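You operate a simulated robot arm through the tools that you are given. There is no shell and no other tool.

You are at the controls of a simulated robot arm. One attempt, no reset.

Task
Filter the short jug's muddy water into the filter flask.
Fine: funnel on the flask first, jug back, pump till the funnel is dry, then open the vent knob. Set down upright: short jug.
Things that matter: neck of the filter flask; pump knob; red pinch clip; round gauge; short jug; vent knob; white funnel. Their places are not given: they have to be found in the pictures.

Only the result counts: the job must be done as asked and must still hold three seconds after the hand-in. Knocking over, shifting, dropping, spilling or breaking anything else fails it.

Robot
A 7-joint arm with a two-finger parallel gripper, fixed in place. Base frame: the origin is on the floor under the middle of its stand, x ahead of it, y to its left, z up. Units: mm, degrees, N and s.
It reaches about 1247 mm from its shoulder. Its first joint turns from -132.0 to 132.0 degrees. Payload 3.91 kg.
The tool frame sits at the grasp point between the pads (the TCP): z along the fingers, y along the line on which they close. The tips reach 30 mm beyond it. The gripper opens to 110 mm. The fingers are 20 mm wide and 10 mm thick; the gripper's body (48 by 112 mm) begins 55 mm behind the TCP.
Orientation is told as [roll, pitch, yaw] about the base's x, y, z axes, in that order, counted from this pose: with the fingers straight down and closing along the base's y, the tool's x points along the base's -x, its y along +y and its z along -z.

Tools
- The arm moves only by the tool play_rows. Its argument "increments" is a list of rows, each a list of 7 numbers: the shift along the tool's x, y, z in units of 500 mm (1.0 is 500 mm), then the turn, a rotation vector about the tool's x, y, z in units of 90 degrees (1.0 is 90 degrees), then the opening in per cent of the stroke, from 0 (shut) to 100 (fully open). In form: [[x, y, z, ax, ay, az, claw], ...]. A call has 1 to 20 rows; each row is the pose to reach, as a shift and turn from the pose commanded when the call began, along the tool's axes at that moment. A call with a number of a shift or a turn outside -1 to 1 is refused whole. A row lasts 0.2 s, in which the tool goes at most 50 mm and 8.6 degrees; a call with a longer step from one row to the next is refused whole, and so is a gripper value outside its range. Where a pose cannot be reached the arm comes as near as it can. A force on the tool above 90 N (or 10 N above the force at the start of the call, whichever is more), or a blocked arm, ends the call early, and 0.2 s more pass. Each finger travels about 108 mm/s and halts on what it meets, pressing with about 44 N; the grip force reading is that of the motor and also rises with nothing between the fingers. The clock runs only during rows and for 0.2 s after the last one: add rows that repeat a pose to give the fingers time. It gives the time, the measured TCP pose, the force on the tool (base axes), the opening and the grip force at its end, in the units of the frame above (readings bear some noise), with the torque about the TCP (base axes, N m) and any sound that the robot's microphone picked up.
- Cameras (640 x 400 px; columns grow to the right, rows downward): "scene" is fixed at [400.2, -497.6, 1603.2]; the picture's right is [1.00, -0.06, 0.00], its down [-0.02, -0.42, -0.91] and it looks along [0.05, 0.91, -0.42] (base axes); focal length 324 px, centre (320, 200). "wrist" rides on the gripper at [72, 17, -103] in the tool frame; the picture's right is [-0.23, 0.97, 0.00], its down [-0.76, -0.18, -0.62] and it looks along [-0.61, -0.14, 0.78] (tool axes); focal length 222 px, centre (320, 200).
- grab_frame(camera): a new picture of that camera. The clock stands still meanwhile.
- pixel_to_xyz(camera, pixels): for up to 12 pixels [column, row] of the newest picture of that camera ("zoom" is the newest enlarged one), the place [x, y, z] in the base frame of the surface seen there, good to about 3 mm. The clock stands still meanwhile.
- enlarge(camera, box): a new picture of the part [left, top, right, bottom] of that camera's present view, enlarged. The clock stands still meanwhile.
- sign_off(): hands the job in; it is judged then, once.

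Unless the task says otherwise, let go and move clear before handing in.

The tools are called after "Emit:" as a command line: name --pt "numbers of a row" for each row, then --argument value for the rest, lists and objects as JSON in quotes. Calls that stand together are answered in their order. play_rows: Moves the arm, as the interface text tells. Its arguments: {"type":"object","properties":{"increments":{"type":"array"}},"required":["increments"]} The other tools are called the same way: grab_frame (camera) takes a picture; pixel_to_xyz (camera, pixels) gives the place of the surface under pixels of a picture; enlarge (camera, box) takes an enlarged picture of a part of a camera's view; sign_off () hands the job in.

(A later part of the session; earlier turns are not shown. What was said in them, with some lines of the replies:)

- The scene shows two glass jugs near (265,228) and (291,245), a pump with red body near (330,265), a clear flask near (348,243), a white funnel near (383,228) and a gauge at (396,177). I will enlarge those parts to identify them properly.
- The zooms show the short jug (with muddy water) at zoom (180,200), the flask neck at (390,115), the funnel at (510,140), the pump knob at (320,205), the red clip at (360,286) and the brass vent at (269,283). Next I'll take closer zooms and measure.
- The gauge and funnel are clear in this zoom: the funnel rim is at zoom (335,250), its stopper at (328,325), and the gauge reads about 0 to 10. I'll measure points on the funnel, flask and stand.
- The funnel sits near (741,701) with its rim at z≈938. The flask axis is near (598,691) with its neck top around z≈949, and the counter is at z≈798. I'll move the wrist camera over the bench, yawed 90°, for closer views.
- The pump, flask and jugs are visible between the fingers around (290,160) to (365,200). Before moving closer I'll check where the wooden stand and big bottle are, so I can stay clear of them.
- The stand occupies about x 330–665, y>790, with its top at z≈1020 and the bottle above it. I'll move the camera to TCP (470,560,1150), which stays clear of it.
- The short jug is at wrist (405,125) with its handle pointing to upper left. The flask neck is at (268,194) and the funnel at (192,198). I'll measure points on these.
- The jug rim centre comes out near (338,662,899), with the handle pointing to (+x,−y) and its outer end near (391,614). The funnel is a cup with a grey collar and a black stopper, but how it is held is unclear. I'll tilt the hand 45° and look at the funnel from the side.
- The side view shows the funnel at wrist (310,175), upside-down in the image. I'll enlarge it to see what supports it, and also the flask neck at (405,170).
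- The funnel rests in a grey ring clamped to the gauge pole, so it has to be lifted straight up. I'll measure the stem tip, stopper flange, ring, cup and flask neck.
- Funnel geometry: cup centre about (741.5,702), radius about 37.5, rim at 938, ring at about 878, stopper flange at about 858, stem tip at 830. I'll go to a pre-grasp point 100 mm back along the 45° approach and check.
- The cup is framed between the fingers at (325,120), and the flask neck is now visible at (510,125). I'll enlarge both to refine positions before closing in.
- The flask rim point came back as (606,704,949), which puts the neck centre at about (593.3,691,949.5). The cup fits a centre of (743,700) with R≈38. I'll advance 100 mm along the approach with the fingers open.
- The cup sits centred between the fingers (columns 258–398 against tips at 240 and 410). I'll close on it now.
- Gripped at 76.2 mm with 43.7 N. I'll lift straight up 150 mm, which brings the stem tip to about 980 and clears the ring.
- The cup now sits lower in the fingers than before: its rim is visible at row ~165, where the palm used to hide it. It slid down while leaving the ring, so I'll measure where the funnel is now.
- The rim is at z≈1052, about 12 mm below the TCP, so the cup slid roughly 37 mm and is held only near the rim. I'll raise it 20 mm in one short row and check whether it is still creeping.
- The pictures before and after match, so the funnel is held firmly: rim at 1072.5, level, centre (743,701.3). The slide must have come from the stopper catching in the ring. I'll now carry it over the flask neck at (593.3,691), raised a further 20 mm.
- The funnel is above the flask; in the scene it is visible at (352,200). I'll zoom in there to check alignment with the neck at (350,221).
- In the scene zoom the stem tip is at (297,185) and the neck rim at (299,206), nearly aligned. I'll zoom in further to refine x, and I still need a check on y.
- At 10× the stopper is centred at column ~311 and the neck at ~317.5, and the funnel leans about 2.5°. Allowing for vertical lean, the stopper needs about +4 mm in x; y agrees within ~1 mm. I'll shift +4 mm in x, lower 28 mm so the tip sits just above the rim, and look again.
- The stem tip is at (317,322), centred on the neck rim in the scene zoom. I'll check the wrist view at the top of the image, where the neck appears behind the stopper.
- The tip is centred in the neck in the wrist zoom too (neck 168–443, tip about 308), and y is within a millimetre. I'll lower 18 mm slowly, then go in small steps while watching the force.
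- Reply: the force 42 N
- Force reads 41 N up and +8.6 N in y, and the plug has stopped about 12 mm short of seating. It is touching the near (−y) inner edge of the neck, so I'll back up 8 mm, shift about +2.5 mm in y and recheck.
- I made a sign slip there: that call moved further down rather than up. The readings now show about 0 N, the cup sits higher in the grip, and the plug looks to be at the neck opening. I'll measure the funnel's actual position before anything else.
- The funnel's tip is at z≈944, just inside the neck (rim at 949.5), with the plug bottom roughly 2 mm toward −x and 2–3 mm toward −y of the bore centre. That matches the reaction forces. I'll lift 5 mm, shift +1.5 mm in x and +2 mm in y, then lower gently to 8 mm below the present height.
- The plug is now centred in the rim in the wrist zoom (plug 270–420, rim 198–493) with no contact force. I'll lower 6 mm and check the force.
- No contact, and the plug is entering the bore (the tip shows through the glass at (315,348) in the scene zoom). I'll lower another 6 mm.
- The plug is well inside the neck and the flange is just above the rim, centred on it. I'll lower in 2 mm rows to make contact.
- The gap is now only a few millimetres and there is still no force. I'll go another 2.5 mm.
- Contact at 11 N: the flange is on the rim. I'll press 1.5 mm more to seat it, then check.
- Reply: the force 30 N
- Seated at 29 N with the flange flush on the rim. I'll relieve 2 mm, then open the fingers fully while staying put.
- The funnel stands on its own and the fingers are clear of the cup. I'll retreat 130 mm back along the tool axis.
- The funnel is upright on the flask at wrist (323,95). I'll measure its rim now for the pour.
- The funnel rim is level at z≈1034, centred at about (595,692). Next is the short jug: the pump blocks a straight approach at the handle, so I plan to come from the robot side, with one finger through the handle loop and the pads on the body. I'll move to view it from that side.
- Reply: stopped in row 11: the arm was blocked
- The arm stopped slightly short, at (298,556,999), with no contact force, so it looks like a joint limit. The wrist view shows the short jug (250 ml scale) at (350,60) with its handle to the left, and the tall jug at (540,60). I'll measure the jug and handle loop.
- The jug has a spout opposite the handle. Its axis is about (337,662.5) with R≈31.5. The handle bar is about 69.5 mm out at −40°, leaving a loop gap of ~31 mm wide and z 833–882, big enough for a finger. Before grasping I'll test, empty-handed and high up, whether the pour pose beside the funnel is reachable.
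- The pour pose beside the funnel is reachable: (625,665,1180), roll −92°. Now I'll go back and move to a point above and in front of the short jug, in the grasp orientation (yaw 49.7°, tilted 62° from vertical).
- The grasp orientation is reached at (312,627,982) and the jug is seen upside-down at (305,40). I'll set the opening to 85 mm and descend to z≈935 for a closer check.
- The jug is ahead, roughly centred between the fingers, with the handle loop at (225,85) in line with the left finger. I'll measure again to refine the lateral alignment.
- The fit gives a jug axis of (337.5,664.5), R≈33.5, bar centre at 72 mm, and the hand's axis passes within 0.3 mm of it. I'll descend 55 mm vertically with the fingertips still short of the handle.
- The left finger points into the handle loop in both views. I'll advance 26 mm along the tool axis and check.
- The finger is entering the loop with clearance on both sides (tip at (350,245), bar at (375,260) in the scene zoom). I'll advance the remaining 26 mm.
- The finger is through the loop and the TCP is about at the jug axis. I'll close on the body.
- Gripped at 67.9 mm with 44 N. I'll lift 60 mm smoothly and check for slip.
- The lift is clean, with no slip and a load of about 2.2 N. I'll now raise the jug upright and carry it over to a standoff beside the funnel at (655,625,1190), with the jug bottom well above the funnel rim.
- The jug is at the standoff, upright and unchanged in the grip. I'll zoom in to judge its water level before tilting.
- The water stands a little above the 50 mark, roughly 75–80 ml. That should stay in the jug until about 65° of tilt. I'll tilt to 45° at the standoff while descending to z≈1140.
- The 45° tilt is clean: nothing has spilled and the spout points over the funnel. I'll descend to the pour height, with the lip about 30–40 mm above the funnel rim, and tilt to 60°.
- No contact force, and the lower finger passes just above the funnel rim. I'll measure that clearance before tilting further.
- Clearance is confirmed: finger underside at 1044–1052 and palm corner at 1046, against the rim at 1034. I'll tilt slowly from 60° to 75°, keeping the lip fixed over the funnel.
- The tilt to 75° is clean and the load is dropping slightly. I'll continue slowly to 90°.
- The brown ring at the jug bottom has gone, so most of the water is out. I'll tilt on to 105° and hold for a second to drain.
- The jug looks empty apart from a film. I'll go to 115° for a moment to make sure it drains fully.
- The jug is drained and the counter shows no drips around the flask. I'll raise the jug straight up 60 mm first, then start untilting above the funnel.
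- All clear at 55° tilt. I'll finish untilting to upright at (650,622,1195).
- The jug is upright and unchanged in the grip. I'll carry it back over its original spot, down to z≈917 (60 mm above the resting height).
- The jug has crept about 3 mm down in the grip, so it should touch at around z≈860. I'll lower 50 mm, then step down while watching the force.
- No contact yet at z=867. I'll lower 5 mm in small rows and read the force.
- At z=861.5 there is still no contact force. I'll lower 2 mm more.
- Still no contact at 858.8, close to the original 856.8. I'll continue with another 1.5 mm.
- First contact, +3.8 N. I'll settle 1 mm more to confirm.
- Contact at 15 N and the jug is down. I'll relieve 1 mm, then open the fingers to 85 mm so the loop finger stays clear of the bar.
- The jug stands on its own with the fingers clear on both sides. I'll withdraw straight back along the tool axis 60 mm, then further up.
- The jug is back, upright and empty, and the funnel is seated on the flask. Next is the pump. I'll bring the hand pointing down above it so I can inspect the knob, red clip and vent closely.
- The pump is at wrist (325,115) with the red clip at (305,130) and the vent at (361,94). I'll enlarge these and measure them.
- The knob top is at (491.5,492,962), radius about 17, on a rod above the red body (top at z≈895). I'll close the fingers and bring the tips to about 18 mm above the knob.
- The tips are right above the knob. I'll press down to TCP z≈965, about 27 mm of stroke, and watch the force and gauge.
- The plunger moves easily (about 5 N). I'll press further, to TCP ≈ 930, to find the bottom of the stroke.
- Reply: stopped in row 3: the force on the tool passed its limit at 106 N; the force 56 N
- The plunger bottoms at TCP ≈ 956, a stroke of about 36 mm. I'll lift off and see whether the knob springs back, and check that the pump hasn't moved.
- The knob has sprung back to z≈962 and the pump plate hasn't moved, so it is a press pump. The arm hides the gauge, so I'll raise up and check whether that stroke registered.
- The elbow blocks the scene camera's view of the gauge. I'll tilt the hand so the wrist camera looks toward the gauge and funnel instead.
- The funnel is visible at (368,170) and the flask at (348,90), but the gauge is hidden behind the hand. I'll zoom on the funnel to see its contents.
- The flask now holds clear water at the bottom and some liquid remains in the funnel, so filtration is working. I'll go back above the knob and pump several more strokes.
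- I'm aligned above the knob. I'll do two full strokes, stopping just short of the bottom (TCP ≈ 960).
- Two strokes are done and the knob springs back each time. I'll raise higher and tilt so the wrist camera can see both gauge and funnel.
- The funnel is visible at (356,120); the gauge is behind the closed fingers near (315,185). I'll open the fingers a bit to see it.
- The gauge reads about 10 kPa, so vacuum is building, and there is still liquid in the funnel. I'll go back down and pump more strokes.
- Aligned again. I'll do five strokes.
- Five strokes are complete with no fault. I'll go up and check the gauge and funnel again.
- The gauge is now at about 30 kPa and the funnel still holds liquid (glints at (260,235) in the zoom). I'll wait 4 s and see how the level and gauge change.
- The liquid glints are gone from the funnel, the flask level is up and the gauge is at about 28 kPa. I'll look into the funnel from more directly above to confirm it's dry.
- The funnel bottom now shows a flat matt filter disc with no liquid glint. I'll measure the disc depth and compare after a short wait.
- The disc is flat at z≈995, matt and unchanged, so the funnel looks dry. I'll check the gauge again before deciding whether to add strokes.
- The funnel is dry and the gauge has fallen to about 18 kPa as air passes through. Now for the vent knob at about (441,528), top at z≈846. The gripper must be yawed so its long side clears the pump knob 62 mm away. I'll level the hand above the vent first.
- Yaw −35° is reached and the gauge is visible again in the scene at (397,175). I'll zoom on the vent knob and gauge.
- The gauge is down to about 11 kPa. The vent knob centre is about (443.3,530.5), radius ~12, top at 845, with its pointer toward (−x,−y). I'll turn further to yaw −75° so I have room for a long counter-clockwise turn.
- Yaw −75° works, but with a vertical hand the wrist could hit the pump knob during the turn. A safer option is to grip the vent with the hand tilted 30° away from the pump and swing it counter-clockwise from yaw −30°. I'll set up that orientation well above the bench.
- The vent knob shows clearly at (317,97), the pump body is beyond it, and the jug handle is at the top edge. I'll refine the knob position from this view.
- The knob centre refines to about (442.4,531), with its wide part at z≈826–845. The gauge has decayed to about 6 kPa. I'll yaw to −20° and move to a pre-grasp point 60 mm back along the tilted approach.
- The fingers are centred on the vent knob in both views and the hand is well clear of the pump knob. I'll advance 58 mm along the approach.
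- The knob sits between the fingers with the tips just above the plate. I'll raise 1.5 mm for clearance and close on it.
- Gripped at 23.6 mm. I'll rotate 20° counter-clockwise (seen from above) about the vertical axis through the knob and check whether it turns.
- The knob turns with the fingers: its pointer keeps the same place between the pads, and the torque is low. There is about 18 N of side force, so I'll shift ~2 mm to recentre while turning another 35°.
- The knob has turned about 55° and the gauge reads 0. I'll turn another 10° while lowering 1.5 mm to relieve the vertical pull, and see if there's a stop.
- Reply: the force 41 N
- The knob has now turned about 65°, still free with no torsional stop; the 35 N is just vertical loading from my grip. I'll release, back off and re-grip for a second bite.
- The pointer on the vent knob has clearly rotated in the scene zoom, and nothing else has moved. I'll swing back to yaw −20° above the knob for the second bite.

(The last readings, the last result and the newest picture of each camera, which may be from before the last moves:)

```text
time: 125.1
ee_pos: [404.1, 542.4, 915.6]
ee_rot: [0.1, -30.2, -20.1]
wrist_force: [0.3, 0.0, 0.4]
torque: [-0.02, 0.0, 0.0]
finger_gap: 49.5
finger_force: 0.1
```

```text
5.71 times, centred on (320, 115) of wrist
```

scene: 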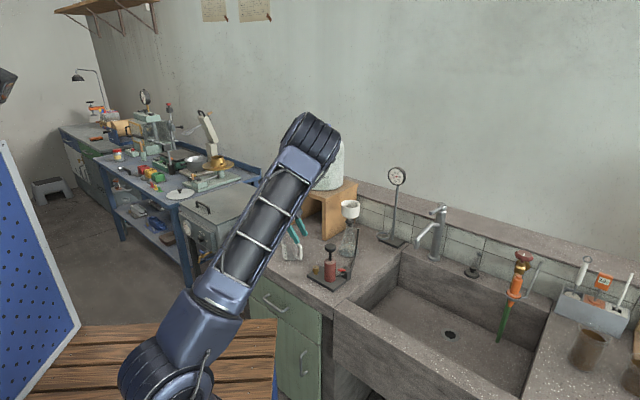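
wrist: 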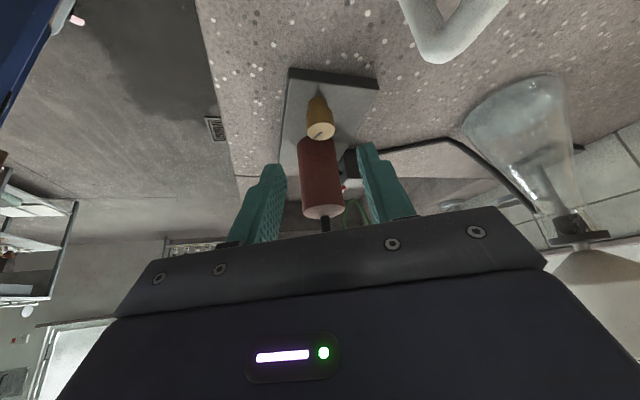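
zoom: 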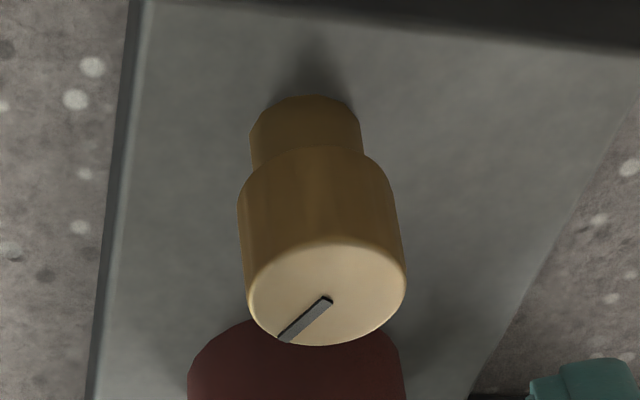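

The pointer has moved from left to lower-left in this view, so the knob did turn. I'll approach again for the second bite.

Emit:
play_rows --pt "0 0.001 0.04 0 0 0 45" --pt "0 0.002 0.08 0 0 0 45" --pt "0 0.002 0.12 0 0 0 45" --pt "0 0.002 0.157 0 0 0 45" --pt "0 0.002 0.157 0 0 0 30" --pt "0 0.002 0.157 0 0 0 20" --pt "0 0.002 0.157 0 0 0 12" --pt "0 0.002 0.157 0 0 0 12"

Emit:
enlarge --camera "wrist" --box '[230, 60, 410, 240]'

```text
time: 126.9
ee_pos: [444.6, 531.1, 845.7]
ee_rot: [0.1, -30.2, -19.9]
wrist_force: [4.3, 4.6, -5.4]
torque: [-0.25, 0.23, 0.0]
finger_gap: 23.7
finger_force: 44.8
```

```text
2.22 times, centred on (320, 150) of wrist
```

zoom: 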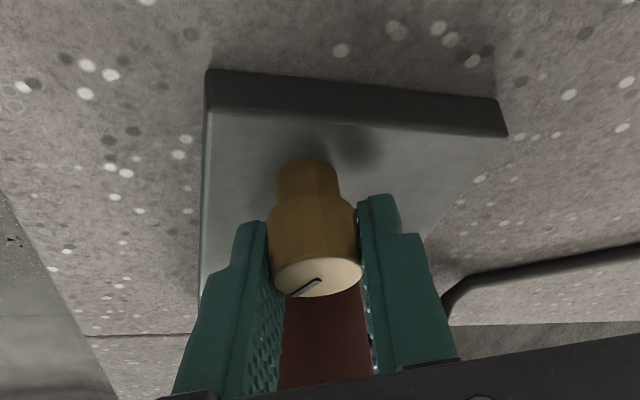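

Gripped again at 23.7 mm. I'll rotate another 30° counter-clockwise and check for a stop.

Emit:
play_rows --pt "0 0 0 -0.0238 0 -0.0412 12" --pt "0 0 0 -0.0476 0 -0.0825 12" --pt "0 0 0 -0.0714 0 -0.1237 12" --pt "0 0 0 -0.0952 0 -0.165 12" --pt "0 0 0 -0.119 0 -0.2062 12" --pt "0 0 0 -0.1428 0 -0.2474 12" --pt "0 0 0 -0.1667 0 -0.2887 12"

Emit:
enlarge --camera "wrist" --box '[230, 60, 410, 240]'

Emit:
enlarge --camera "scene" --box '[280, 220, 360, 290]'

```text
time: 128.5
ee_pos: [442.6, 530.5, 848.2]
ee_rot: [-0.1, -30.3, 10.2]
wrist_force: [8.9, 24.1, -27.4]
torque: [0.21, -0.12, 0.03]
finger_gap: 23.8
finger_force: 45.1
```

```text
2.22 times, centred on (320, 150) of wrist
```

zoom: 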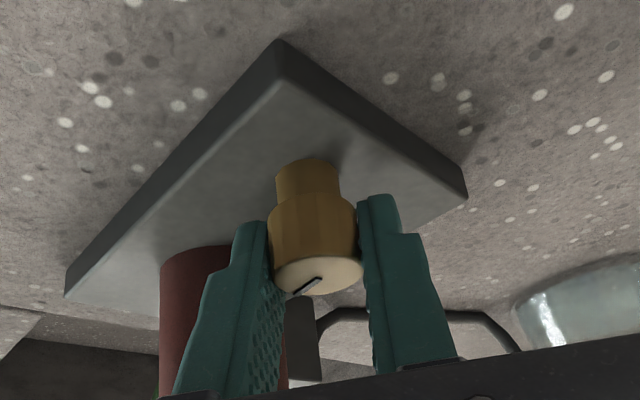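

```text
5.71 times, centred on (320, 255) of scene
```

zoom: 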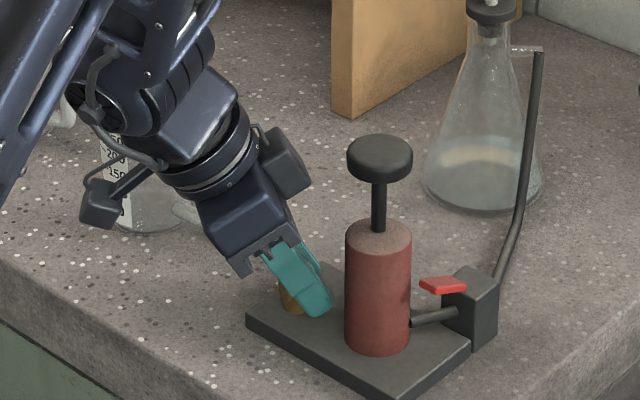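

It is still turning freely (about 95° in total), with some side load. I'll recentre slightly and turn a further 30° to be sure it is well open.

Emit:
play_rows --pt "0.0006 0.0016 0.0015 0 0 0 12" --pt "0.0006 0.0016 0.0015 -0.0238 0 -0.0412 12" --pt "0.0006 0.0016 0.0015 -0.0476 0 -0.0825 12" --pt "0.0006 0.0016 0.0015 -0.0714 0 -0.1237 12" --pt "0.0006 0.0016 0.0015 -0.0952 0 -0.165 12" --pt "0.0006 0.0016 0.0015 -0.119 0 -0.2062 12" --pt "0.0006 0.0016 0.0015 -0.1428 0 -0.2474 12" --pt "0.0006 0.0016 0.0015 -0.1667 0 -0.2887 12"

Emit:
enlarge --camera "wrist" --box '[230, 60, 410, 240]'

Emit:
enlarge --camera "scene" --box '[280, 220, 360, 290]'

```text
time: 130.3
ee_pos: [442.9, 530.7, 847.8]
ee_rot: [-0.2, -30.3, 40.1]
wrist_force: [0.2, 15.6, 4.7]
torque: [0.74, 0.03, -0.27]
finger_gap: 24.0
finger_force: 44.9
```

```text
2.22 times, centred on (320, 150) of wrist
```

zoom: 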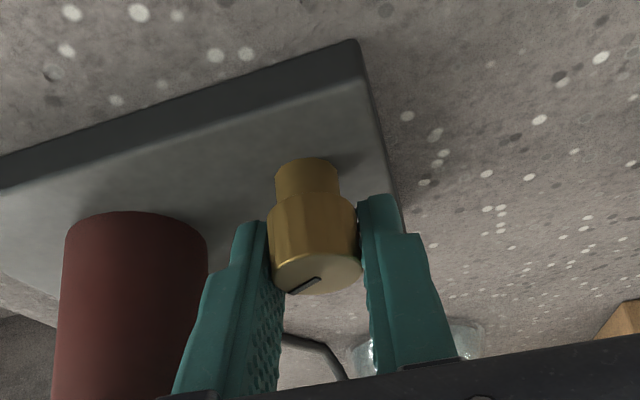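

```text
5.71 times, centred on (320, 255) of scene
```

zoom: 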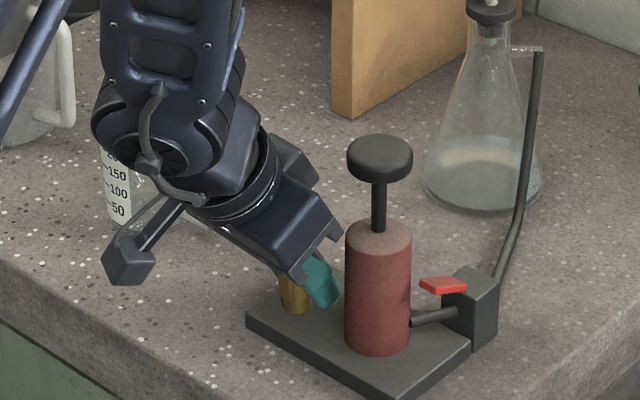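

There is now a resisting torque (−0.27 Nm) and the pointer has shifted slightly against the pads, so the knob has reached its stop, fully open. I'll release and back off along the approach.

Emit:
play_rows --pt "0 0 0 0 0 0 25" --pt "0 0 0 0 0 0 45" --pt "0 0 0 0 0 0 45" --pt "0 0 -0.03 0 0 0 45" --pt "0 0 -0.08 0 0 0 45" --pt "0 0 -0.15 0 0 0 45" --pt "0 0 -0.23 0 0 0 45" --pt "0 0 -0.32 0 0 0 45" --pt "0 0 -0.41 0 0 0 45" --pt "0 0 -0.45 0 0 0 45"

Emit:
grab_frame --camera "wrist"

Emit:
grab_frame --camera "scene"

Emit:
enlarge --camera "scene" --box '[250, 180, 410, 300]'

```text
time: 132.5
ee_pos: [354.9, 457.8, 1041.4]
ee_rot: [-0.3, -30.2, 40.1]
wrist_force: [0.4, 0.4, -0.6]
torque: [-0.01, 0.0, 0.03]
finger_gap: 49.5
finger_force: 0.1
```

```text
taken
```

wrist: 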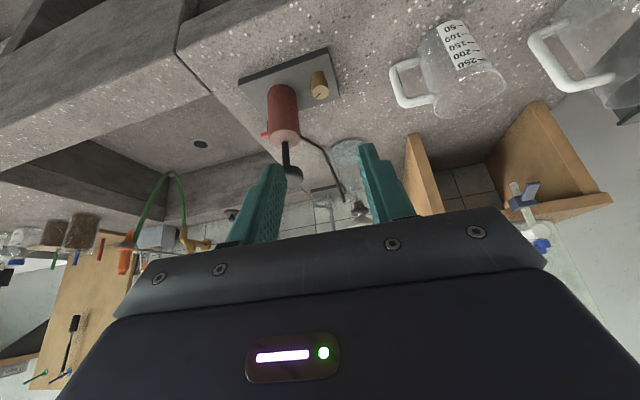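

```text
taken
```

scene: 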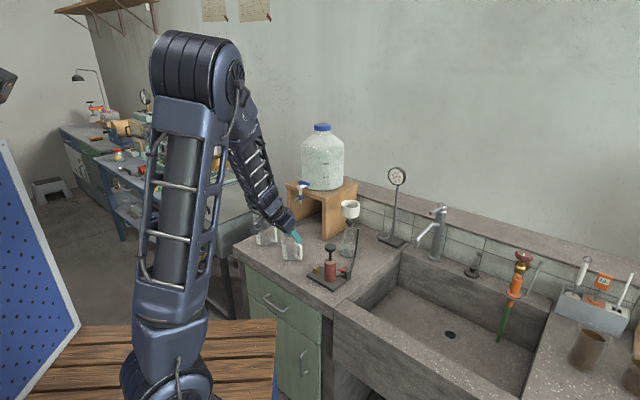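

```text
3.33 times, centred on (330, 240) of scene
```

zoom: 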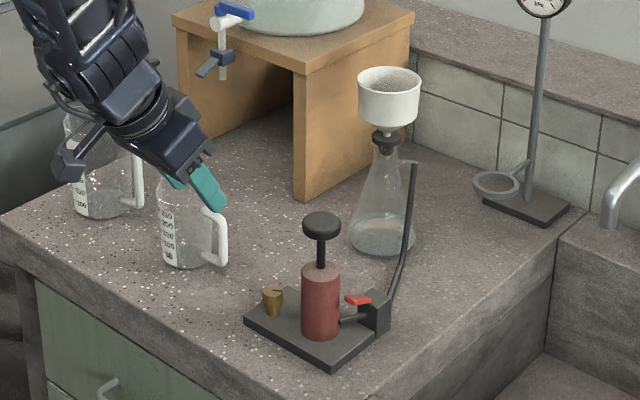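

Everything stands in place. I'll take final close looks at the funnel interior, gauge, vent pointer and jug.

Emit:
enlarge --camera "scene" --box '[330, 190, 370, 260]'

Emit:
enlarge --camera "scene" --box '[375, 158, 415, 195]'

Emit:
enlarge --camera "scene" --box '[265, 225, 345, 285]'

Emit:
enlarge --camera "wrist" --box '[380, 10, 520, 130]'

```text
5.71 times, centred on (350, 225) of scene
```

zoom: 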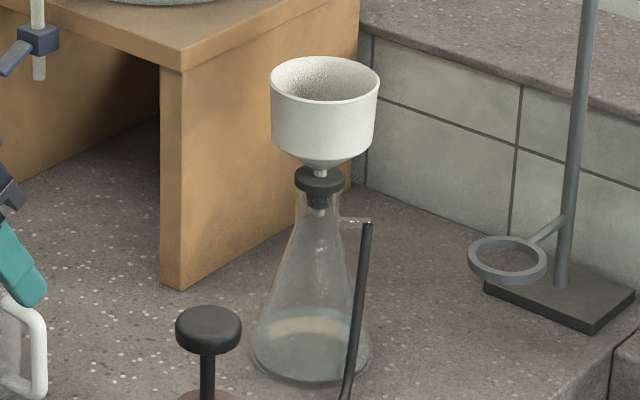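

```text
10.81 times, centred on (395, 176) of scene
```

zoom: 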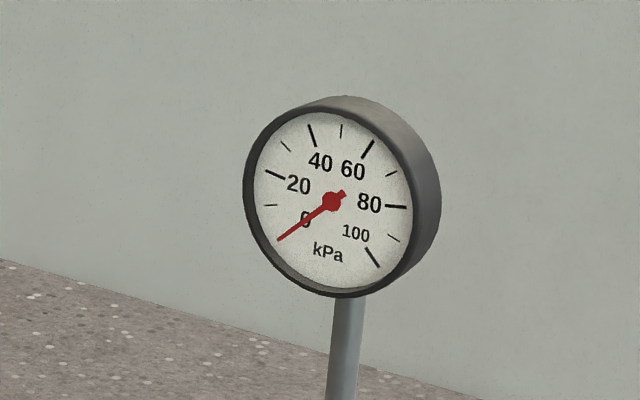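

```text
6.67 times, centred on (305, 255) of scene
```

zoom: 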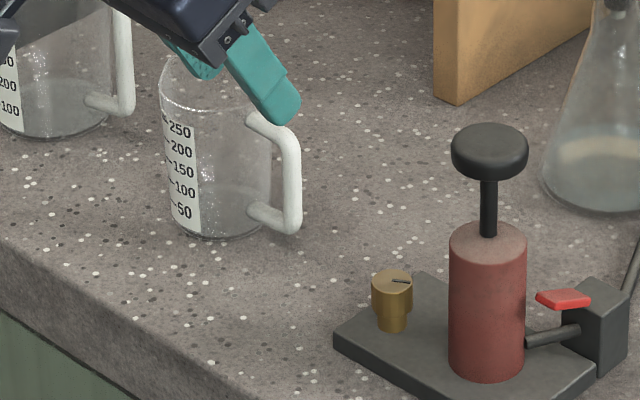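

```text
3.33 times, centred on (450, 70) of wrist
```

zoom: 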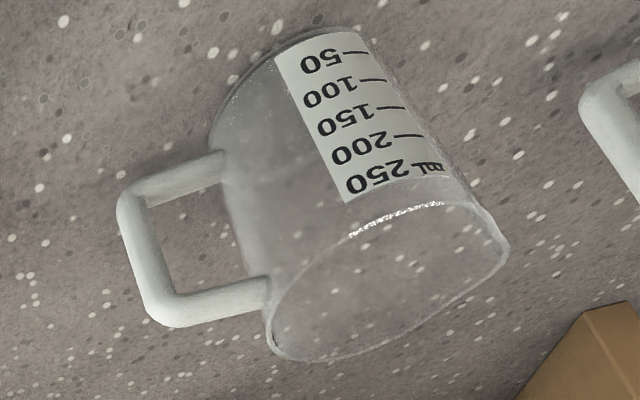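

Final state: funnel dry, gauge at 0, vent pointer turned to about 340° (from about 219°), jug empty and upright. I'll raise the hand clear before handing in.

Emit:
play_rows --pt "-0.03 0 -0.052 0 0 0 45" --pt "-0.06 0 -0.104 0 0 0 45" --pt "-0.09 0 -0.156 0 0 0 45" --pt "-0.12 0 -0.208 0 0 0 45" --pt "-0.12 0 -0.208 0 0 0 45"

Emit:
enlarge --camera "scene" --box '[245, 150, 425, 300]'

```text
time: 133.7
ee_pos: [354.2, 457.4, 1159.8]
ee_rot: [-0.2, -30.2, 40.0]
wrist_force: [0.8, 1.1, -0.1]
torque: [0.0, -0.01, 0.0]
finger_gap: 49.6
finger_force: 0.0
```

```text
2.67 times, centred on (335, 225) of scene
```

zoom: 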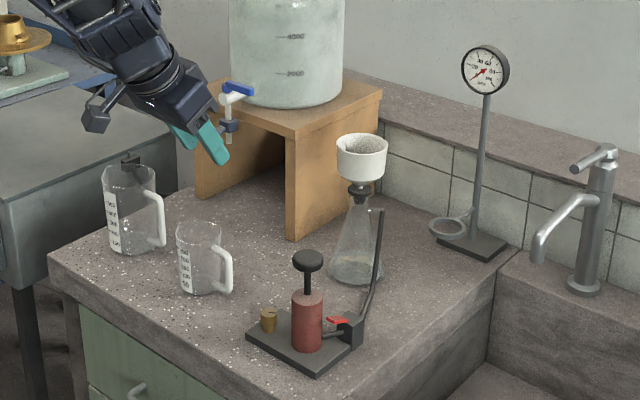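

The last picture shows all as asked: the short jug upright in its place at zoom (200,258), the funnel seated and dry on the flask at (360,160), the gauge at 0, the vent open, and the hand clear. I'm handing in.

Emit:
sign_off

```text
The job is handed in.
```

The muddy water has been filtered into the flask and I've handed the job in; I haven't been told how it was judged.

- **Funnel:** it is on the flask with its stopper flange resting on the rim. On the way it slid about 37 mm in the grip as it came out of its ring. The plug also pressed against the flask neck at about 41 N before I realigned it. I saw no damage from either.
- **Jug:** I poured it into the funnel with no drips visible on the counter, then set it back upright and empty at its original place.
- **Pumping:** it took eight strokes. The gauge reached about 30 kPa, and the funnel was dry when I looked in from above. The first stroke hit the bottom of the pump at 106 N, but the pump did not move.
- **Vent knob:** I opened it after the funnel was dry, turning it about 120° counter-clockwise until it stopped. The gauge had already leaked down to about 6 kPa by then, and it read 0 at the end.

I left the red pinch clip alone, since the pump drew vacuum with it as it was.
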